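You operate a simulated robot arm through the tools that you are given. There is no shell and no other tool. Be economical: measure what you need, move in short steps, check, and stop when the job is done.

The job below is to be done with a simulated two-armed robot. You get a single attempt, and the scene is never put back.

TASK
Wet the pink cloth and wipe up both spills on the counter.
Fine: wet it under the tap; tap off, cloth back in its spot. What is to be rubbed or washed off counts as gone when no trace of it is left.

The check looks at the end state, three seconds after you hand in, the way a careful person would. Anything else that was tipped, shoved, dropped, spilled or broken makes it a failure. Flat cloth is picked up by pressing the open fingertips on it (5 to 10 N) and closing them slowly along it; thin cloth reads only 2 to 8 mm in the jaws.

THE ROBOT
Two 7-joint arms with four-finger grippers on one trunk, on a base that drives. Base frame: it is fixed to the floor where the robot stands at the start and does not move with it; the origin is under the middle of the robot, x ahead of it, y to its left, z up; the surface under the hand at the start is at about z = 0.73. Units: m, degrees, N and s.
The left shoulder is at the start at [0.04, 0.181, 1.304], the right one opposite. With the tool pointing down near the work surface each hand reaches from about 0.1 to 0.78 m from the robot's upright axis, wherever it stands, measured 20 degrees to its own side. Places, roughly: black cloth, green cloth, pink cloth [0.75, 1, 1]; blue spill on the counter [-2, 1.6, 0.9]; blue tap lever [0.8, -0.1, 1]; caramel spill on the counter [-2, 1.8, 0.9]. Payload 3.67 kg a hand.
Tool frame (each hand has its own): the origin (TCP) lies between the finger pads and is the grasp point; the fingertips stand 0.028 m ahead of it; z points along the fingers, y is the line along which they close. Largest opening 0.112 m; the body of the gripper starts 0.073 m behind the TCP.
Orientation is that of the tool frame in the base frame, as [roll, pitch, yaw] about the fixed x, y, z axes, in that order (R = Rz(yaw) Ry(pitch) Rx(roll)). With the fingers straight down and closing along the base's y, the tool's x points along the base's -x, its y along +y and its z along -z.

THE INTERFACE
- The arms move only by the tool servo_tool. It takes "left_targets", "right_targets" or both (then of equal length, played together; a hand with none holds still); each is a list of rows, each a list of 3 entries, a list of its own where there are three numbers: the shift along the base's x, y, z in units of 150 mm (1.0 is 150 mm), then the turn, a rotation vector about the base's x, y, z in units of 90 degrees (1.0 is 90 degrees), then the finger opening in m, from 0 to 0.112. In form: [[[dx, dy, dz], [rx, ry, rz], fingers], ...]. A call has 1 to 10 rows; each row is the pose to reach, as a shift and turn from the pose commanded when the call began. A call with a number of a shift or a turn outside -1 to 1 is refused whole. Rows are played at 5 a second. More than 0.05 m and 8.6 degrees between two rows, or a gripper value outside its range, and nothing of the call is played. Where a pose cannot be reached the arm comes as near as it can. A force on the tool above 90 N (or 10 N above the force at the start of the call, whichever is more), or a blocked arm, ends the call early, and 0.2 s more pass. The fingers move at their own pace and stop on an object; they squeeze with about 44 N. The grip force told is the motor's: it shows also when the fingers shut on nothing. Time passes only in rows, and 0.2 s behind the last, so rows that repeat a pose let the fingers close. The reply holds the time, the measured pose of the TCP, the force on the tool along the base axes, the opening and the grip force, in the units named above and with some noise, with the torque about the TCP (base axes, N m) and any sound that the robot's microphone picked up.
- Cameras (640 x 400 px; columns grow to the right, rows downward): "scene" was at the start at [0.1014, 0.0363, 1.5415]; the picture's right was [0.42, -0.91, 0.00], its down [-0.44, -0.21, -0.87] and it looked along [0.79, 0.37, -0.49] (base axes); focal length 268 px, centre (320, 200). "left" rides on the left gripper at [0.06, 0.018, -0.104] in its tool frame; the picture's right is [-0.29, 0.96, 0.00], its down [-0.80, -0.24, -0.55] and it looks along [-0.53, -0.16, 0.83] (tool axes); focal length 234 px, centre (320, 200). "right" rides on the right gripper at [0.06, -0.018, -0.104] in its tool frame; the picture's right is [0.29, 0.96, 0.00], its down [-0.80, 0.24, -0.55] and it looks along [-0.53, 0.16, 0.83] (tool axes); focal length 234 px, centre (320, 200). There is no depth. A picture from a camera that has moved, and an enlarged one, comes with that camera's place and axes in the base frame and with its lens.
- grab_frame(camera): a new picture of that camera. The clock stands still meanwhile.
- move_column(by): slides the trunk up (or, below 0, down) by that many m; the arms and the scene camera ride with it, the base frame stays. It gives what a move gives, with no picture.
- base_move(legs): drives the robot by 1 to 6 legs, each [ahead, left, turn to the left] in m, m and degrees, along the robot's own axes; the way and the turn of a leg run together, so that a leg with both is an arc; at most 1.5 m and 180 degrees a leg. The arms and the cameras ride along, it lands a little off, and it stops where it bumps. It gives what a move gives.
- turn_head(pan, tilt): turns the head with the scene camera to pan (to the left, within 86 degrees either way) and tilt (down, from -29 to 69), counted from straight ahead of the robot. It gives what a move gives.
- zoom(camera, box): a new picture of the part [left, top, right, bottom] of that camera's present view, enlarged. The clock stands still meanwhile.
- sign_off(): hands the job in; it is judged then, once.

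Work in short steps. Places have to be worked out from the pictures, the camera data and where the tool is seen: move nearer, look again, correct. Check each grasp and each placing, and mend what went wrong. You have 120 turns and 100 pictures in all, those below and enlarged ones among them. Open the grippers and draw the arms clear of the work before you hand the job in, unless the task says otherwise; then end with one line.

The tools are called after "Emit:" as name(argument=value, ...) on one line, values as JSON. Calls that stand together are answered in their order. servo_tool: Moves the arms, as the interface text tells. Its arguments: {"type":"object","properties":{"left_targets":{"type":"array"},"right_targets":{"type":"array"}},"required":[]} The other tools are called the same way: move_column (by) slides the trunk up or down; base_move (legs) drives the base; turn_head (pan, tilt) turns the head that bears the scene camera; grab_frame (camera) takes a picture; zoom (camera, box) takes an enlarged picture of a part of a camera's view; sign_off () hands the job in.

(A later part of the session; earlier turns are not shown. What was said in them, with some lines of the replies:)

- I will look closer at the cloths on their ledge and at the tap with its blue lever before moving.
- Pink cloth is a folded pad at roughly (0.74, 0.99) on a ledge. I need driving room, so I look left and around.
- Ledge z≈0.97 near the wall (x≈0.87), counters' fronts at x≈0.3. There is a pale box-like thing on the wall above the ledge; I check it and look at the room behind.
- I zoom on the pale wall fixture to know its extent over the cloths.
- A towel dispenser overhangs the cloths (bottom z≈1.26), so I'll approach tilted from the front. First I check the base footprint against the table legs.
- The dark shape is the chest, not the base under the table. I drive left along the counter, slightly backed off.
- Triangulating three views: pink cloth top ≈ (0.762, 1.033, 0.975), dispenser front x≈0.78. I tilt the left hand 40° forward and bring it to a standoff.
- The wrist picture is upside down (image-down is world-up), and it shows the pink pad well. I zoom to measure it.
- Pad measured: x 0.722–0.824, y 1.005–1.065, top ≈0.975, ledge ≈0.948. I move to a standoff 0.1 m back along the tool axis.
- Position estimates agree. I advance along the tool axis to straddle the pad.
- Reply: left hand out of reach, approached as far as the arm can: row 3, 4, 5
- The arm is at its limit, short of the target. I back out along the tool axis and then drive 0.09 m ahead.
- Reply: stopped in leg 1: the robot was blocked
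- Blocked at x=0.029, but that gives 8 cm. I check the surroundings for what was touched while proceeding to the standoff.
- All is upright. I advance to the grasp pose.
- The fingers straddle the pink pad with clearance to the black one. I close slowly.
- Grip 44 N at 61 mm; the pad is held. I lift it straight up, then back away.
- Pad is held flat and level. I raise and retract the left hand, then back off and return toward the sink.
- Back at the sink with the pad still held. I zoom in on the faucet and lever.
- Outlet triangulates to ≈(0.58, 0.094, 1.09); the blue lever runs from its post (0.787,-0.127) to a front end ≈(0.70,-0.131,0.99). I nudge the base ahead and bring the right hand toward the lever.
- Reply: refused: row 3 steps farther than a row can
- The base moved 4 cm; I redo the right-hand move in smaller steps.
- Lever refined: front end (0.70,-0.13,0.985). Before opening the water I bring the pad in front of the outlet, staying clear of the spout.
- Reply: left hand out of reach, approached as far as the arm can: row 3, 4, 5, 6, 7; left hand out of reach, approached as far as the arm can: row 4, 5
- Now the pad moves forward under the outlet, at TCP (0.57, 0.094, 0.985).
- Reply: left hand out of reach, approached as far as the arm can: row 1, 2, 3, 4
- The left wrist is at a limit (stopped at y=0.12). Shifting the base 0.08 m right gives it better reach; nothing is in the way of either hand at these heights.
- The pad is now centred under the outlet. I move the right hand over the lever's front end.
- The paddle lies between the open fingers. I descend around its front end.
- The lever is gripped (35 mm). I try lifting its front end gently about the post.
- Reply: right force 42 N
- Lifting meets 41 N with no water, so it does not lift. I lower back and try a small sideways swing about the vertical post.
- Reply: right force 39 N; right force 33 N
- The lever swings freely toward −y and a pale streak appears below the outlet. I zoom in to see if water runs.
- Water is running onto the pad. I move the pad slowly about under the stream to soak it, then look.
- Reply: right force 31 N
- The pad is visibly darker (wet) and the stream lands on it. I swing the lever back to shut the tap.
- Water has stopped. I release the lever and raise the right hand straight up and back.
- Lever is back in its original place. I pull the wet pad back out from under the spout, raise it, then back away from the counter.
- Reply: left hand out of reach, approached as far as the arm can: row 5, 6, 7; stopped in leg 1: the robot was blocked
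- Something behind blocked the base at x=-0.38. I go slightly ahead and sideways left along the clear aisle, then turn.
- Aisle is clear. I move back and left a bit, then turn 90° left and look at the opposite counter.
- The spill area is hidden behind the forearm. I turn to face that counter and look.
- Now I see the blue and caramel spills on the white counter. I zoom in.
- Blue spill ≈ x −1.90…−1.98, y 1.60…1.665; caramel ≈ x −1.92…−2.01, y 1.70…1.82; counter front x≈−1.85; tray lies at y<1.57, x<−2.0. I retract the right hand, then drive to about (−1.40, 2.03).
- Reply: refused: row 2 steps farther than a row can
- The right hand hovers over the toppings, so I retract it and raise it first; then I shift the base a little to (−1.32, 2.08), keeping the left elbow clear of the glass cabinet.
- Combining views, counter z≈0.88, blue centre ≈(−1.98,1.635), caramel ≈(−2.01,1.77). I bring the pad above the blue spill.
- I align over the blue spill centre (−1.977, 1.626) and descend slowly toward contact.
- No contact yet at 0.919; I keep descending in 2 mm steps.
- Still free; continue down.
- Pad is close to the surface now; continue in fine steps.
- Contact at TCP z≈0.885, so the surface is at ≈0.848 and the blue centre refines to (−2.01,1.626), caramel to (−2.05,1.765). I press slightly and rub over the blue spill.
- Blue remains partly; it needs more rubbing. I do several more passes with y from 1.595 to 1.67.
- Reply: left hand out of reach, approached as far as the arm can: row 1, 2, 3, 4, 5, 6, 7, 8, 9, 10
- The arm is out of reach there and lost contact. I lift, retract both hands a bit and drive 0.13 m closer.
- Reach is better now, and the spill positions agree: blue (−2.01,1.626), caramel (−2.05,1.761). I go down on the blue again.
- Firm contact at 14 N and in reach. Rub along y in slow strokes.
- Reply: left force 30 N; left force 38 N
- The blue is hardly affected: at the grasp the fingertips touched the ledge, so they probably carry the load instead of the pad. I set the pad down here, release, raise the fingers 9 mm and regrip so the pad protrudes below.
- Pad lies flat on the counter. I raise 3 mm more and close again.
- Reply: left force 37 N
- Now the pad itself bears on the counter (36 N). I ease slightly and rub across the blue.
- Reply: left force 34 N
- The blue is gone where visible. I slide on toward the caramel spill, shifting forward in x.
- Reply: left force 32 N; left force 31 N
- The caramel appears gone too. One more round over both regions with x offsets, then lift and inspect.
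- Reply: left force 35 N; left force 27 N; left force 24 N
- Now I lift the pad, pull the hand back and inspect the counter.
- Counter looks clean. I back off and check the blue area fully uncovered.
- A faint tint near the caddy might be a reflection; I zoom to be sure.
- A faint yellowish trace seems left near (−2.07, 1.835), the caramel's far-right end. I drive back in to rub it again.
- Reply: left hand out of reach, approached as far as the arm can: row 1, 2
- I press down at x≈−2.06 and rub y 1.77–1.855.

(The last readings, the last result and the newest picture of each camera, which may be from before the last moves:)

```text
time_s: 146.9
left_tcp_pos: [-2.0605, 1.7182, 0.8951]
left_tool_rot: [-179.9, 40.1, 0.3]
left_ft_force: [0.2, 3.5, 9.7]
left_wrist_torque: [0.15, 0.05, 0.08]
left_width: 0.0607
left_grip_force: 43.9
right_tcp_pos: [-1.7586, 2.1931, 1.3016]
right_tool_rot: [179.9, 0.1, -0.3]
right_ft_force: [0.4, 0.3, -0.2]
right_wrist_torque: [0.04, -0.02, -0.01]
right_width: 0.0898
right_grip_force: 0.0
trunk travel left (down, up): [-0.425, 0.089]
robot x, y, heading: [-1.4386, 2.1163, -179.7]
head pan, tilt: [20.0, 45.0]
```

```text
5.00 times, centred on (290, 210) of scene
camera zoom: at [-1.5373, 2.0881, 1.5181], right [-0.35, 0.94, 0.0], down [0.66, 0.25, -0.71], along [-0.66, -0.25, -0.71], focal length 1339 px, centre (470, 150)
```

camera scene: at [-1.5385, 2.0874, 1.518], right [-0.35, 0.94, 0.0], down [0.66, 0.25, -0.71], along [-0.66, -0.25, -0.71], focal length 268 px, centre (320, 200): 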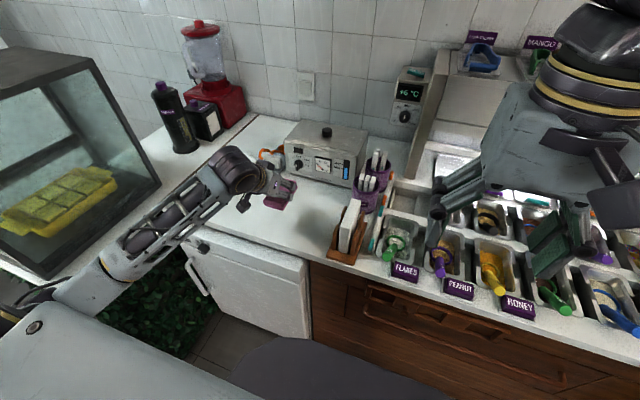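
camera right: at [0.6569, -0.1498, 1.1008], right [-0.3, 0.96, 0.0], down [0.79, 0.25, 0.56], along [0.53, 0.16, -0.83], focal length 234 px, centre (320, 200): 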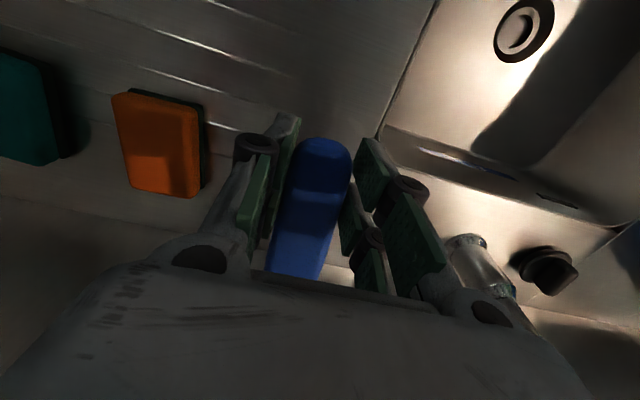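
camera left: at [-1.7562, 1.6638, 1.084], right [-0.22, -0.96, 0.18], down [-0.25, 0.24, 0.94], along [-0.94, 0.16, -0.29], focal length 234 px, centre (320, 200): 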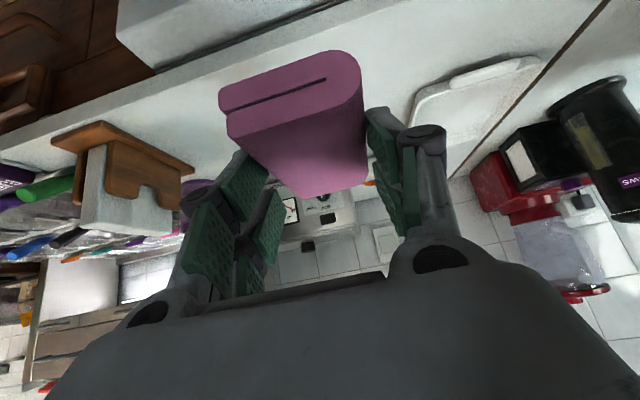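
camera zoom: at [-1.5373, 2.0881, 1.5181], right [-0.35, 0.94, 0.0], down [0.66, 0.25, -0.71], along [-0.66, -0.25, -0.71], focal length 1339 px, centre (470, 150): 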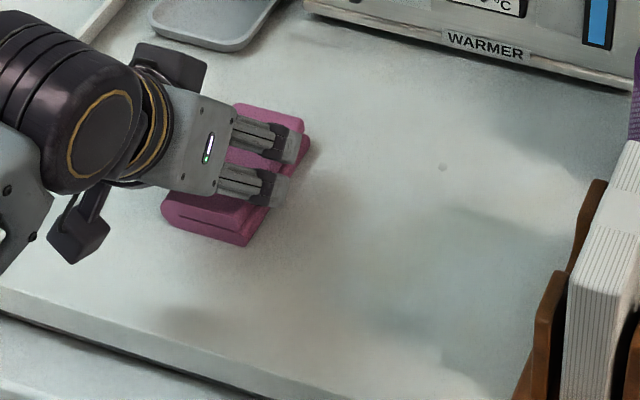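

The caramel end is clean now. I do one more pass over the blue area for certainty, then lift.

Emit:
servo_tool(left_targets=[[[0.15, -0.15, -0.01], [0, 0, 0], 0.0], [[0.3, -0.3, -0.02], [0, 0, 0], 0.0], [[0.35, -0.45, -0.02], [0, 0, 0], 0.0], [[0.35, -0.6, -0.02], [0, 0, 0], 0.0], [[0.35, -0.75, -0.02], [0, 0, 0], 0.0], [[0.35, -0.85, -0.02], [0, 0, 0], 0.0], [[0.45, -0.7, -0.02], [0, 0, 0], 0.0], [[0.45, -0.55, -0.02], [0, 0, 0], 0.0], [[0.45, -0.4, -0.02], [0, 0, 0], 0.0], [[0.45, -0.25, -0.02], [0, 0, 0], 0.0]])

Emit:
servo_tool(left_targets=[[[0, 0, 0.2], [0, 0, 0], 0.0], [[0, 0, 0.5], [0, 0, 0], 0.0], [[0.15, 0, 0.75], [0, 0, 0], 0.0], [[0.4, 0, 0.95], [0, 0, 0], 0.0], [[0.7, 0, 1.0], [0, 0, 0], 0.0], [[0.85, 0, 1.0], [0, 0, 0], 0.0]])

Emit:
servo_tool(left_targets=[[[0, 0, 0.25], [0, 0, 0], 0.0], [[0, 0, 0.5], [0, 0, 0], 0.0], [[0, 0, 0.65], [0, 0, 0], 0.0]])

Emit:
base_move(legs=[[-0.4, 0.0, 0], [-0.35, 0.1, 0]])

Emit:
turn_head(pan=15, tilt=27)

Emit:
zoom(camera="scene", box=[270, 185, 390, 245])

```text
time_s: 149.1
left_tcp_pos: [-1.9928, 1.6812, 0.8959]
left_tool_rot: [179.9, 40.3, 0.4]
left_ft_force: [0.6, -11.4, 25.8]
left_wrist_torque: [-0.4, 0.15, -0.05]
left_width: 0.0607
left_grip_force: 43.7
right_tcp_pos: [-1.7561, 2.1935, 1.3022]
right_tool_rot: [179.8, 0.2, -0.3]
right_ft_force: [0.6, 0.9, 0.9]
right_wrist_torque: [-0.06, 0.0, 0.02]
right_width: 0.0899
right_grip_force: 0.1
trunk travel left (down, up): [-0.425, 0.089]
robot x, y, heading: [-1.4418, 2.1199, -179.3]
head pan, tilt: [20.0, 45.0]
```

```text
time_s: 150.5
left_tcp_pos: [-1.8645, 1.6822, 1.0399]
left_tool_rot: [-179.8, 40.1, 0.5]
left_ft_force: [0.6, 0.0, 0.2]
left_wrist_torque: [0.04, 0.01, -0.01]
left_width: 0.061
left_grip_force: 44.0
right_tcp_pos: [-1.758, 2.1924, 1.3004]
right_tool_rot: [179.9, 0.3, -0.4]
right_ft_force: [0.5, 0.0, 0.4]
right_wrist_torque: [0.03, -0.03, -0.03]
right_width: 0.09
right_grip_force: 0.1
trunk travel left (down, up): [-0.425, 0.089]
robot x, y, heading: [-1.4383, 2.1218, -179.4]
head pan, tilt: [20.0, 45.0]
```

```text
time_s: 151.3
left_tcp_pos: [-1.8673, 1.6821, 1.1383]
left_tool_rot: [-179.6, 40.0, 0.5]
left_ft_force: [0.3, 0.2, -0.7]
left_wrist_torque: [0.01, -0.06, 0.0]
left_width: 0.0609
left_grip_force: 43.6
right_tcp_pos: [-1.7585, 2.1925, 1.301]
right_tool_rot: [179.9, 0.1, -0.3]
right_ft_force: [0.1, -1.4, -0.6]
right_wrist_torque: [0.01, -0.01, 0.01]
right_width: 0.0901
right_grip_force: 0.0
trunk travel left (down, up): [-0.425, 0.089]
robot x, y, heading: [-1.4407, 2.1195, -179.5]
head pan, tilt: [20.0, 45.0]
```

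```text
time_s: 155.7
left_tcp_pos: [-1.1207, 1.5901, 1.1377]
left_tool_rot: [-179.8, 40.0, 0.3]
left_ft_force: [-0.7, -0.1, -0.2]
left_wrist_torque: [0.01, -0.02, 0.01]
left_width: 0.0608
left_grip_force: 43.9
right_tcp_pos: [-1.0125, 2.0998, 1.301]
right_tool_rot: [179.9, 0.1, -0.4]
right_ft_force: [0.9, 0.3, 0.0]
right_wrist_torque: [-0.02, 0.0, -0.02]
right_width: 0.0901
right_grip_force: 0.1
trunk travel left (down, up): [-0.425, 0.089]
robot x, y, heading: [-0.6944, 2.0254, -179.3]
head pan, tilt: [20.0, 45.0]
```

```text
time_s: 156.6
left_tcp_pos: [-1.1203, 1.5894, 1.1386]
left_tool_rot: [-179.7, 40.2, 0.4]
left_ft_force: [0.5, 0.4, -0.4]
left_wrist_torque: [-0.01, 0.02, -0.01]
left_width: 0.0609
left_grip_force: 44.1
right_tcp_pos: [-1.0117, 2.0996, 1.3012]
right_tool_rot: [179.9, 0.2, -0.3]
right_ft_force: [-0.4, 0.0, 0.1]
right_wrist_torque: [0.01, 0.02, 0.0]
right_width: 0.0902
right_grip_force: 0.2
trunk travel left (down, up): [-0.425, 0.089]
robot x, y, heading: [-0.694, 2.0233, -179.4]
head pan, tilt: [15.0, 27.0]
```

```text
5.33 times, centred on (330, 215) of scene
camera zoom: at [-0.8037, 1.998, 1.5453], right [-0.27, 0.96, 0.0], down [0.44, 0.12, -0.89], along [-0.86, -0.24, -0.45], focal length 1428 px, centre (267, 120)
```

zoom: 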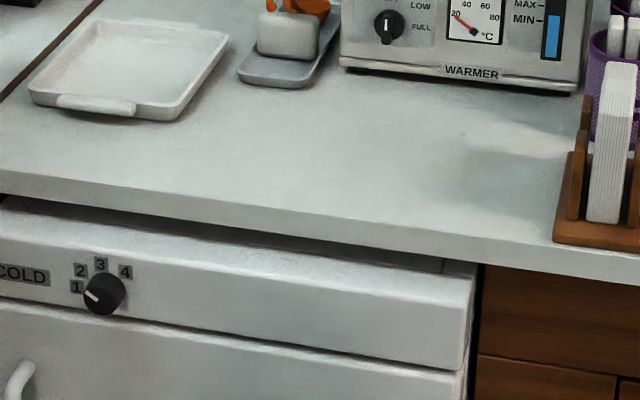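

Both spots are spotless and everything on the counter is unmoved. I turn around and return toward the ledge.

Emit:
base_move(legs=[[0, 0, -45], [0, 0, -45], [0, 0, -45], [0, 0, -45.5]])

Emit:
base_move(legs=[[0.1, -0.65, 0], [0.1, -0.65, 0]])

Emit:
turn_head(pan=30, tilt=35)

Emit:
grab_frame(camera="scene")

```text
time_s: 166.0
left_tcp_pos: [-0.2647, 2.4576, 1.1384]
left_tool_rot: [-179.8, 40.2, 179.9]
left_ft_force: [0.2, -1.3, -0.6]
left_wrist_torque: [-0.01, -0.01, -0.04]
left_width: 0.0606
left_grip_force: 43.9
right_tcp_pos: [-0.3766, 1.9481, 1.3008]
right_tool_rot: [179.9, 0.3, 179.1]
right_ft_force: [0.9, -0.1, -0.5]
right_wrist_torque: [0.0, 0.0, 0.01]
right_width: 0.0898
right_grip_force: 0.1
trunk travel left (down, up): [-0.425, 0.089]
robot x, y, heading: [-0.6973, 2.027, 0.1]
head pan, tilt: [15.0, 27.0]
```

```text
time_s: 173.2
left_tcp_pos: [-0.0616, 1.1272, 1.1389]
left_tool_rot: [-179.7, 40.0, 179.6]
left_ft_force: [0.5, -0.6, -1.3]
left_wrist_torque: [0.02, 0.0, 0.01]
left_width: 0.0608
left_grip_force: 43.9
right_tcp_pos: [-0.178, 0.6189, 1.3004]
right_tool_rot: [179.9, 0.2, 178.6]
right_ft_force: [-1.1, -0.2, 0.4]
right_wrist_torque: [0.01, 0.0, 0.02]
right_width: 0.0902
right_grip_force: 0.0
trunk travel left (down, up): [-0.425, 0.089]
robot x, y, heading: [-0.4973, 0.6975, -0.3]
head pan, tilt: [15.0, 27.0]
```

```text
time_s: 173.9
left_tcp_pos: [-0.0624, 1.1271, 1.1383]
left_tool_rot: [-179.8, 40.1, 179.5]
left_ft_force: [0.1, 0.0, -0.8]
left_wrist_torque: [-0.01, 0.0, -0.01]
left_width: 0.0607
left_grip_force: 43.9
right_tcp_pos: [-0.1796, 0.6186, 1.3016]
right_tool_rot: [179.9, 0.2, 178.7]
right_ft_force: [-0.5, -0.6, -0.1]
right_wrist_torque: [0.0, 0.03, 0.0]
right_width: 0.0901
right_grip_force: 0.1
trunk travel left (down, up): [-0.425, 0.089]
robot x, y, heading: [-0.4972, 0.6981, -0.5]
head pan, tilt: [30.0, 35.0]
```

```text
22 pictures are left
camera scene: at [-0.3996, 0.7384, 1.5329], right [0.49, -0.87, 0.0], down [-0.5, -0.28, -0.82], along [0.71, 0.4, -0.57], focal length 268 px, centre (320, 200)
```

scene: 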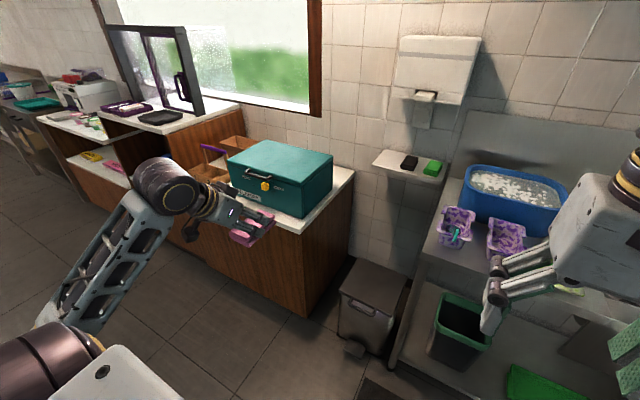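

The teal box is ahead of the left hand, so I first raise the hand and bring it inward before driving forward.

Emit:
servo_tool(left_targets=[[[0.0, 0, 0.25], [0, 0, 0], 0.0], [[0.1, -0.1, 0.5], [0, 0, 0], 0.0], [[0.2, -0.3, 0.65], [0, 0, 0], 0.0], [[0.3, -0.5, 0.75], [0, 0, 0], 0.0], [[0.4, -0.7, 0.8], [0, 0, 0], 0.0], [[0.4, -0.7, 0.8], [0, 0, 0], 0.0]])

```text
time_s: 175.3
left_tcp_pos: [-0.0008, 1.0233, 1.2573]
left_tool_rot: [-179.7, 40.0, 179.5]
left_ft_force: [-0.1, -1.1, -0.5]
left_wrist_torque: [-0.03, 0.01, -0.01]
left_width: 0.0609
left_grip_force: 44.2
right_tcp_pos: [-0.1787, 0.6186, 1.3011]
right_tool_rot: [179.8, 0.2, 178.8]
right_ft_force: [0.7, 0.9, 0.5]
right_wrist_torque: [0.0, 0.03, 0.01]
right_width: 0.09
right_grip_force: 0.1
trunk travel left (down, up): [-0.425, 0.089]
robot x, y, heading: [-0.4955, 0.6986, -0.3]
head pan, tilt: [30.0, 35.0]
```

Hand is at z=1.257, y=1.02. I drive forward to x≈0.

Emit:
base_move(legs=[[0.3, 0.01, 0.3], [0.19, 0, 0]])

Emit:
servo_tool(left_targets=[[[0.25, 0.0, -0.1], [0, 0, 0], 0.0], [[0.5, 0.0, -0.25], [0, 0, 0], 0.0], [[0.75, 0.0, -0.4], [0, 0, 0], 0.0], [[1.0, 0.0, -0.55], [0, 0, 0], 0.0], [[1.0, 0.0, -0.7], [0, 0, 0], 0.0], [[1.0, 0.0, -0.7], [0, 0, 0], 0.0]])

Emit:
grab_frame(camera="left")

Emit:
grab_frame(camera="scene")

```text
time_s: 178.6
left_tcp_pos: [0.4847, 1.0281, 1.2587]
left_tool_rot: [-179.7, 40.2, 179.3]
left_ft_force: [-0.3, 0.6, -0.8]
left_wrist_torque: [0.04, -0.03, -0.01]
left_width: 0.0607
left_grip_force: 44.7
right_tcp_pos: [0.3056, 0.6237, 1.3008]
right_tool_rot: [179.9, 0.2, 178.5]
right_ft_force: [0.3, -0.1, 0.1]
right_wrist_torque: [-0.03, -0.07, -0.02]
right_width: 0.0901
right_grip_force: 0.1
trunk travel left (down, up): [-0.425, 0.089]
robot x, y, heading: [-0.0072, 0.7032, -0.6]
head pan, tilt: [30.0, 35.0]
```

```text
time_s: 180.0
left_tcp_pos: [0.6372, 1.0272, 1.1562]
left_tool_rot: [-179.7, 40.1, 179.2]
left_ft_force: [0.1, 0.0, -0.2]
left_wrist_torque: [-0.01, 0.0, 0.03]
left_width: 0.0608
left_grip_force: 44.0
right_tcp_pos: [0.307, 0.6228, 1.3004]
right_tool_rot: [179.8, 0.2, 178.5]
right_ft_force: [1.9, 0.3, -0.2]
right_wrist_torque: [-0.01, -0.01, -0.02]
right_width: 0.09
right_grip_force: 0.1
trunk travel left (down, up): [-0.425, 0.089]
robot x, y, heading: [-0.0098, 0.7062, -0.8]
head pan, tilt: [30.0, 35.0]
```

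```text
21 pictures are left
camera left: at [0.5247, 1.0459, 1.1962], right [0.24, 0.95, 0.18], down [0.25, -0.24, 0.94], along [0.94, -0.18, -0.29], focal length 234 px, centre (320, 200)
```

left: 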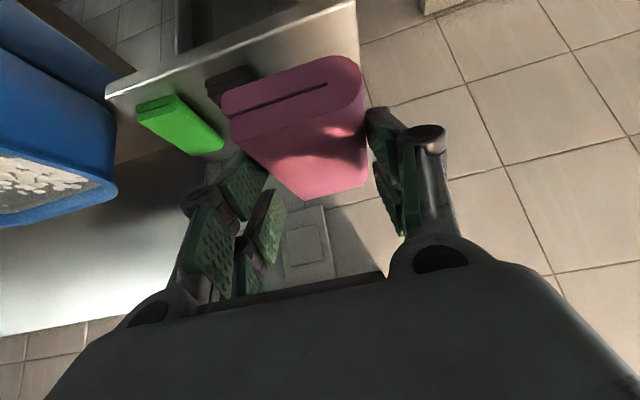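

```text
20 pictures are left
camera scene: at [0.0875, 0.7445, 1.5328], right [0.49, -0.87, 0.0], down [-0.5, -0.28, -0.82], along [0.71, 0.4, -0.57], focal length 268 px, centre (320, 200)
```

scene: 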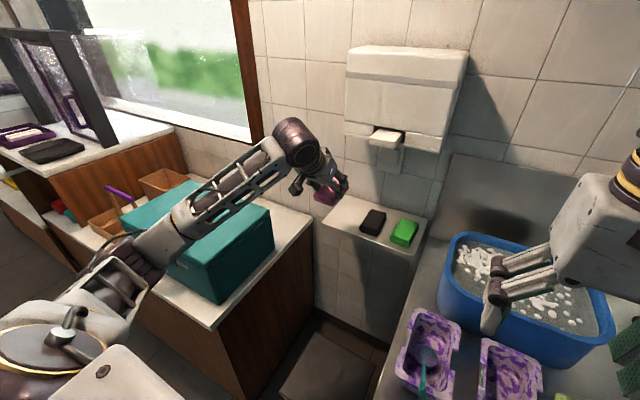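

Arm posture differs (elbow lower) but the forearm passes beside the teal box. I go to the standoff above the pink spot, correcting yaw by 1°, and look.

Emit:
servo_tool(left_targets=[[[0.1, 0.05, -0.15], [0, 0, 0.011], 0.0], [[0.2, 0.05, -0.3], [0, 0, 0.011], 0.0], [[0.3, 0.05, -0.43], [0, 0, 0.011], 0.0], [[0.42, 0.05, -0.567], [0, 0, 0.011], 0.0], [[0.42, 0.05, -0.567], [0, 0, 0.011], 0.0]])

Emit:
grab_frame(camera="scene")

Emit:
grab_frame(camera="left")

```text
time_s: 181.2
left_tcp_pos: [0.6972, 1.0348, 1.0681]
left_tool_rot: [-179.8, 40.2, -179.9]
left_ft_force: [0.0, -0.4, 0.3]
left_wrist_torque: [0.02, 0.02, 0.03]
left_width: 0.0611
left_grip_force: 43.6
right_tcp_pos: [0.3067, 0.6225, 1.3007]
right_tool_rot: [179.9, 0.2, 178.5]
right_ft_force: [0.5, -0.1, 0.0]
right_wrist_torque: [-0.02, 0.0, 0.0]
right_width: 0.0899
right_grip_force: 0.1
trunk travel left (down, up): [-0.425, 0.089]
robot x, y, heading: [-0.0062, 0.7023, -0.8]
head pan, tilt: [30.0, 35.0]
```

```text
19 pictures are left
camera scene: at [0.0869, 0.7446, 1.5329], right [0.49, -0.87, 0.0], down [-0.5, -0.28, -0.82], along [0.71, 0.4, -0.57], focal length 268 px, centre (320, 200)
```

scene: 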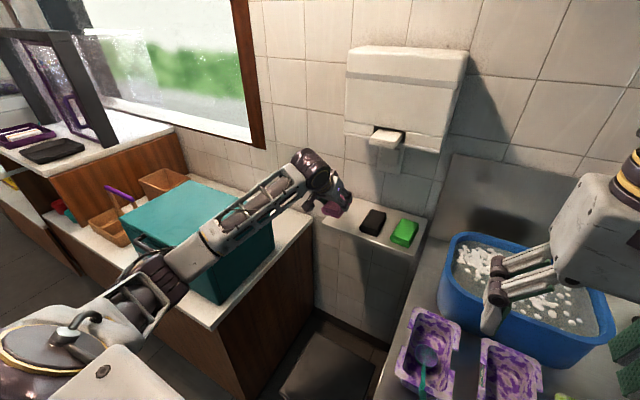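

```text
18 pictures are left
camera left: at [0.5852, 1.0527, 1.1076], right [0.22, 0.96, 0.18], down [0.25, -0.24, 0.94], along [0.94, -0.16, -0.29], focal length 234 px, centre (320, 200)
```

left: 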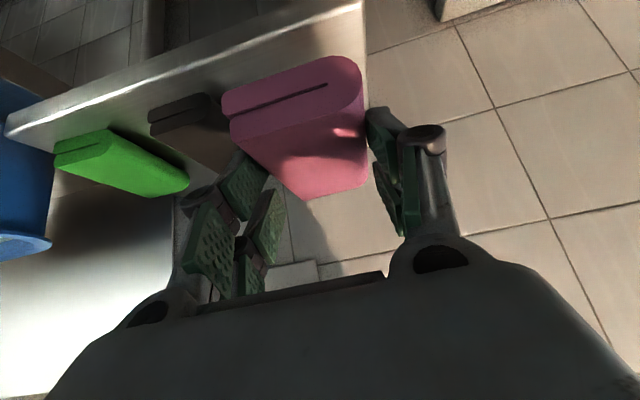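

The forearm will pass close to the teal box when lowering, so I shift the base 5 cm right and 2 cm forward to bring the elbow away from it.

Emit:
base_move(legs=[[0.02, -0.055, 0.8]])

Emit:
servo_tool(left_targets=[[[0, 0.1, 0], [0, 0, 0], 0.0], [[0, 0.2, 0], [0, 0, 0], 0.0], [[0, 0.27, 0], [0, 0, 0], 0.0], [[0, 0.27, 0], [0, 0, 0], 0.0]])

Emit:
zoom(camera="scene", box=[100, 120, 440, 330])

```text
time_s: 182.1
left_tcp_pos: [0.7127, 0.9965, 1.0665]
left_tool_rot: [-179.6, 40.0, -178.7]
left_ft_force: [-0.2, 0.4, -0.9]
left_wrist_torque: [-0.05, -0.01, -0.04]
left_width: 0.0608
left_grip_force: 43.6
right_tcp_pos: [0.3261, 0.5787, 1.3019]
right_tool_rot: [-180.0, 0.2, 179.2]
right_ft_force: [0.1, 1.0, 0.0]
right_wrist_torque: [-0.03, 0.0, -0.02]
right_width: 0.0902
right_grip_force: 0.1
trunk travel left (down, up): [-0.425, 0.089]
robot x, y, heading: [0.0076, 0.6499, 0.2]
head pan, tilt: [30.0, 35.0]
```

```text
time_s: 183.1
left_tcp_pos: [0.7112, 1.0346, 1.0678]
left_tool_rot: [-179.8, 40.1, -178.8]
left_ft_force: [-0.5, 0.3, -0.4]
left_wrist_torque: [0.0, -0.01, -0.04]
left_width: 0.0612
left_grip_force: 43.7
right_tcp_pos: [0.3262, 0.5752, 1.301]
right_tool_rot: [180.0, 0.2, 179.3]
right_ft_force: [0.3, 0.2, 0.3]
right_wrist_torque: [-0.01, -0.01, 0.01]
right_width: 0.09
right_grip_force: 0.0
trunk travel left (down, up): [-0.425, 0.089]
robot x, y, heading: [0.009, 0.6501, 0.4]
head pan, tilt: [30.0, 35.0]
```

```text
1.88 times, centred on (270, 225) of scene
camera zoom: at [0.1053, 0.6939, 1.5328], right [0.5, -0.86, 0.0], down [-0.5, -0.29, -0.82], along [0.71, 0.41, -0.57], focal length 504 px, centre (414, 153)
```

zoom: 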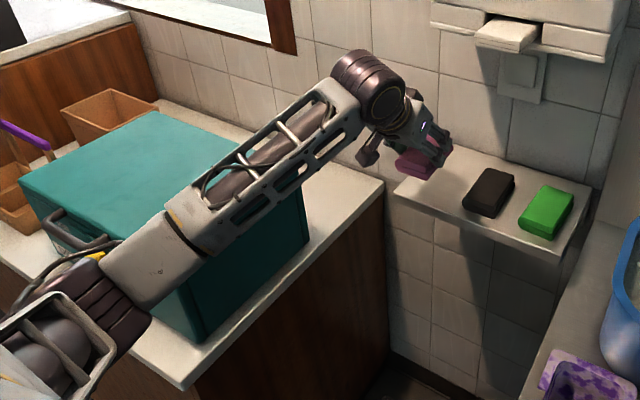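

Clear enough. I move over the spot, then lower vertically to just above the ledge, correcting yaw.

Emit:
servo_tool(left_targets=[[[0.12, 0, -0.1], [0, 0, -0.011], 0.0], [[0.24, 0, -0.2], [0, 0, -0.011], 0.0], [[0.335, 0, -0.3], [0, 0, -0.011], 0.0], [[0.335, 0, -0.38], [0, 0, -0.011], 0.0], [[0.335, 0, -0.42], [0, 0, -0.011], 0.0], [[0.335, 0, -0.42], [0, 0, -0.011], 0.0]])

Emit:
grab_frame(camera="scene")

Emit:
zoom(camera="scene", box=[290, 180, 450, 280])

```text
time_s: 184.5
left_tcp_pos: [0.7622, 1.0327, 1.0046]
left_tool_rot: [-179.8, 40.0, 180.0]
left_ft_force: [-0.3, -0.3, 0.0]
left_wrist_torque: [0.02, 0.0, 0.0]
left_width: 0.0607
left_grip_force: 45.1
right_tcp_pos: [0.3277, 0.5746, 1.3011]
right_tool_rot: [179.9, 0.1, 179.3]
right_ft_force: [0.9, -0.4, 0.0]
right_wrist_torque: [0.01, -0.03, 0.02]
right_width: 0.0899
right_grip_force: 0.1
trunk travel left (down, up): [-0.425, 0.089]
robot x, y, heading: [0.0108, 0.6525, 0.2]
head pan, tilt: [30.0, 35.0]
```

```text
16 pictures are left
camera scene: at [0.106, 0.6925, 1.5328], right [0.5, -0.86, 0.0], down [-0.5, -0.29, -0.82], along [0.71, 0.41, -0.57], focal length 268 px, centre (320, 200)
```

scene: 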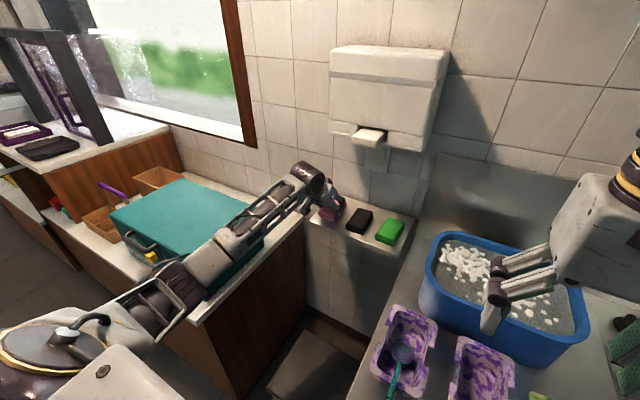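

```text
4.00 times, centred on (370, 230) of scene
camera zoom: at [0.106, 0.6925, 1.5328], right [0.5, -0.86, 0.0], down [-0.5, -0.29, -0.82], along [0.71, 0.41, -0.57], focal length 1071 px, centre (120, 80)
```

zoom: 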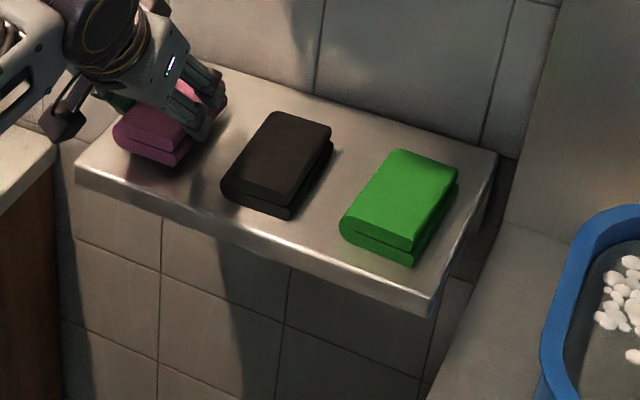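

Aligned with its neighbours. I lower to contact.

Emit:
servo_tool(left_targets=[[[0, 0.01, -0.02], [0, 0, 0], 0.0], [[0, 0.01, -0.04], [0, 0, 0], 0.0], [[0, 0.01, -0.055], [0, 0, 0], 0.0], [[0, 0.01, -0.055], [0, 0, 0], 0.0]])

```text
time_s: 185.5
left_tcp_pos: [0.7616, 1.0352, 0.9964]
left_tool_rot: [-179.8, 40.1, 180.0]
left_ft_force: [-0.3, -0.1, -0.2]
left_wrist_torque: [-0.02, 0.01, 0.05]
left_width: 0.0607
left_grip_force: 43.9
right_tcp_pos: [0.3271, 0.5757, 1.3011]
right_tool_rot: [180.0, 0.2, 179.3]
right_ft_force: [-0.6, 0.1, 1.0]
right_wrist_torque: [-0.02, -0.01, -0.01]
right_width: 0.0899
right_grip_force: 0.0
trunk travel left (down, up): [-0.425, 0.089]
robot x, y, heading: [0.0094, 0.6512, 0.2]
head pan, tilt: [30.0, 35.0]
```

No contact yet; a few mm more.

Emit:
servo_tool(left_targets=[[[0, 0, -0.01], [0, 0, 0], 0.0], [[0, 0, -0.02], [0, 0, 0], 0.0], [[0, 0, -0.03], [0, 0, 0], 0.0], [[0, 0, -0.03], [0, 0, 0], 0.0]])

```text
time_s: 186.5
left_tcp_pos: [0.7618, 1.0353, 0.9951]
left_tool_rot: [-179.8, 40.3, -180.0]
left_ft_force: [2.2, 2.0, 10.2]
left_wrist_torque: [0.39, -0.09, -0.03]
left_width: 0.0607
left_grip_force: 44.5
right_tcp_pos: [0.3256, 0.5737, 1.3016]
right_tool_rot: [179.9, 0.2, 179.4]
right_ft_force: [-1.2, -0.6, -0.3]
right_wrist_torque: [-0.02, 0.0, 0.0]
right_width: 0.0902
right_grip_force: 0.1
trunk travel left (down, up): [-0.425, 0.089]
robot x, y, heading: [0.0084, 0.6498, 0.2]
head pan, tilt: [30.0, 35.0]
```

Contact at 10 N. I ease off, open to 0.085 (still clear of the black pad), and withdraw back along the tool axis.

Emit:
servo_tool(left_targets=[[[0, 0, 0.01], [0, 0, 0], 0.0], [[0, 0, 0.01], [0, 0, 0], 0.063], [[0, 0, 0.01], [0, 0, 0], 0.07], [[0, 0, 0.01], [0, 0, 0], 0.078], [[0, 0, 0.01], [0, 0, 0], 0.087], [[0, 0, 0.01], [0, 0, 0], 0.087]])

Emit:
servo_tool(left_targets=[[[-0.08, 0, 0.1], [0, 0, 0], 0.087], [[-0.2, 0, 0.24], [0, 0, 0], 0.087], [[-0.35, 0, 0.42], [0, 0, 0], 0.087], [[-0.5, 0, 0.6], [0, 0, 0], 0.087], [[-0.7, 0, 0.8], [0, 0, 0], 0.087], [[-0.9, 0, 1.0], [0, 0, 0], 0.087]])

Emit:
zoom(camera="scene", box=[290, 180, 450, 280])

Emit:
zoom(camera="left", box=[180, 0, 380, 140])

```text
time_s: 187.9
left_tcp_pos: [0.7624, 1.0359, 0.994]
left_tool_rot: [-179.8, 40.1, -179.8]
left_ft_force: [-0.8, -0.2, 0.3]
left_wrist_torque: [0.0, -0.02, 0.01]
left_width: 0.0867
left_grip_force: 0.0
right_tcp_pos: [0.3271, 0.5756, 1.3017]
right_tool_rot: [179.9, 0.2, 179.3]
right_ft_force: [-0.5, 0.0, -0.1]
right_wrist_torque: [0.0, 0.01, 0.02]
right_width: 0.0901
right_grip_force: 0.0
trunk travel left (down, up): [-0.425, 0.089]
robot x, y, heading: [0.01, 0.6533, 0.3]
head pan, tilt: [30.0, 35.0]
```

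```text
time_s: 189.3
left_tcp_pos: [0.6257, 1.0357, 1.1443]
left_tool_rot: [-179.8, 40.1, -179.8]
left_ft_force: [0.5, 0.9, 0.3]
left_wrist_torque: [-0.01, 0.02, -0.01]
left_width: 0.0867
left_grip_force: 0.0
right_tcp_pos: [0.3265, 0.5734, 1.3011]
right_tool_rot: [179.9, 0.4, 179.3]
right_ft_force: [-0.3, 0.5, 0.3]
right_wrist_torque: [0.03, -0.02, -0.01]
right_width: 0.09
right_grip_force: 0.0
trunk travel left (down, up): [-0.425, 0.089]
robot x, y, heading: [0.0142, 0.6497, 0.2]
head pan, tilt: [30.0, 35.0]
```

```text
4.00 times, centred on (370, 230) of scene
camera zoom: at [0.1043, 0.6926, 1.5329], right [0.5, -0.86, 0.0], down [-0.5, -0.29, -0.82], along [0.71, 0.41, -0.57], focal length 1071 px, centre (120, 80)
```

zoom: 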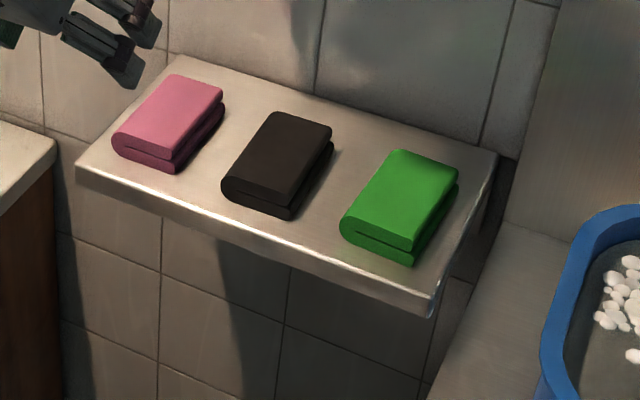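

```text
2.86 times, centred on (280, 70) of left
camera zoom: at [0.5133, 1.0544, 1.1841], right [0.22, 0.96, 0.18], down [0.25, -0.24, 0.94], along [0.94, -0.16, -0.29], focal length 669 px, centre (434, 571)
```

zoom: 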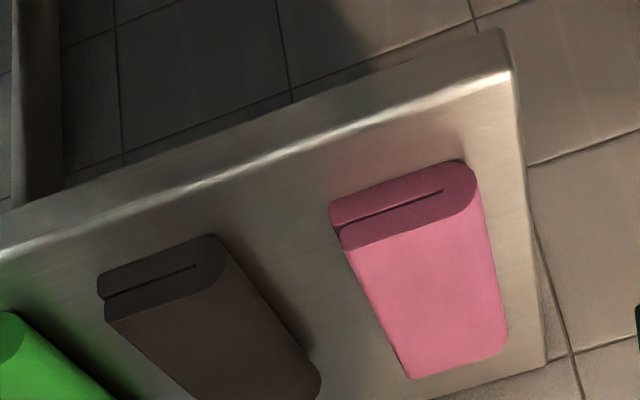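

The cloth is back in its spot, aligned as before. I draw the arm up and back off, then check the tap and surroundings.

Emit:
servo_tool(left_targets=[[[-0.2, 0, 0.2], [0, 0, 0], 0.09], [[-0.4, 0, 0.4], [0, 0, 0], 0.09], [[-0.6, 0, 0.55], [0, 0, 0], 0.09], [[-0.7, 0, 0.65], [0, 0, 0], 0.09]])

Emit:
base_move(legs=[[-0.35, 0, 0]])

Emit:
turn_head(pan=-5, tilt=35)

Emit:
grab_frame(camera="scene")

Emit:
zoom(camera="scene", box=[330, 100, 530, 240])

```text
time_s: 190.3
left_tcp_pos: [0.5238, 1.0351, 1.2393]
left_tool_rot: [-179.8, 40.1, -179.8]
left_ft_force: [-0.7, -0.8, -0.3]
left_wrist_torque: [0.0, -0.05, -0.04]
left_width: 0.0903
left_grip_force: 0.0
right_tcp_pos: [0.3257, 0.5758, 1.3012]
right_tool_rot: [179.9, 0.2, 179.4]
right_ft_force: [0.1, -0.6, -0.6]
right_wrist_torque: [0.0, 0.02, -0.06]
right_width: 0.09
right_grip_force: 0.1
trunk travel left (down, up): [-0.425, 0.089]
robot x, y, heading: [0.0094, 0.6484, 0.4]
head pan, tilt: [30.0, 35.0]
```

```text
time_s: 192.7
left_tcp_pos: [0.1729, 1.0343, 1.2385]
left_tool_rot: [-179.8, 40.0, -179.8]
left_ft_force: [0.4, 0.9, 0.5]
left_wrist_torque: [0.0, 0.0, 0.0]
left_width: 0.09
left_grip_force: 0.1
right_tcp_pos: [-0.0236, 0.5746, 1.3001]
right_tool_rot: [179.9, 0.2, 179.4]
right_ft_force: [0.0, 0.0, -0.5]
right_wrist_torque: [-0.02, 0.0, 0.01]
right_width: 0.09
right_grip_force: 0.1
trunk travel left (down, up): [-0.425, 0.089]
robot x, y, heading: [-0.341, 0.6487, 0.3]
head pan, tilt: [30.0, 35.0]
```

```text
time_s: 193.7
left_tcp_pos: [0.1727, 1.0338, 1.2381]
left_tool_rot: [-179.9, 40.0, -179.8]
left_ft_force: [0.9, -0.2, -0.5]
left_wrist_torque: [0.0, 0.0, -0.03]
left_width: 0.0899
left_grip_force: 0.0
right_tcp_pos: [-0.0219, 0.573, 1.2999]
right_tool_rot: [179.9, 0.2, 179.5]
right_ft_force: [0.4, -0.8, 0.1]
right_wrist_torque: [0.02, -0.01, -0.01]
right_width: 0.0902
right_grip_force: 0.2
trunk travel left (down, up): [-0.425, 0.089]
robot x, y, heading: [-0.3387, 0.6521, 0.7]
head pan, tilt: [-5.0, 35.0]
```

```text
12 pictures are left
camera scene: at [-0.2331, 0.6399, 1.5328], right [-0.08, -1.0, 0.0], down [-0.57, 0.05, -0.82], along [0.82, -0.07, -0.57], focal length 268 px, centre (320, 200)
```

scene: 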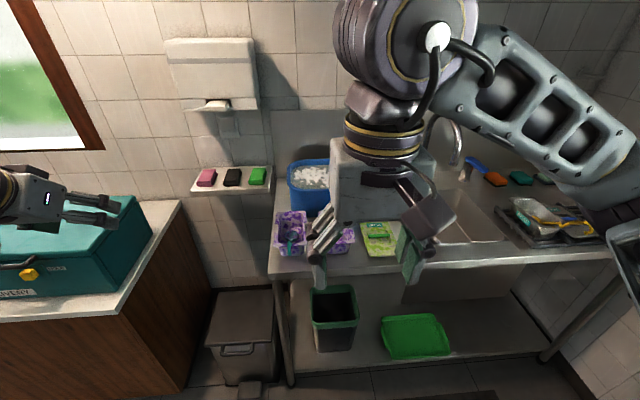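

```text
2.86 times, centred on (430, 170) of scene
camera zoom: at [-0.2331, 0.6399, 1.5328], right [-0.08, -1.0, 0.0], down [-0.57, 0.05, -0.82], along [0.82, -0.07, -0.57], focal length 765 px, centre (6, 286)
```

zoom: 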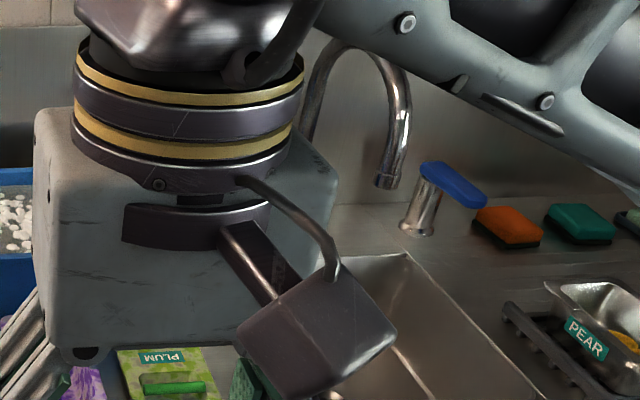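

Tap is dry with the lever back in place. The cloth is on the ledge, both spills are gone, and nothing else has moved. The arms are clear and the grippers open, so I hand in.

Emit:
sign_off()

```text
The job is handed in.
```

I wet the pink cloth under the tap, wiped up both spills until no trace showed, turned the tap off and put the cloth back in its spot. The base bumped something twice while driving, once near the counter and once behind the sink spot. In later pictures nothing looked moved, though I never saw what was behind the robot.
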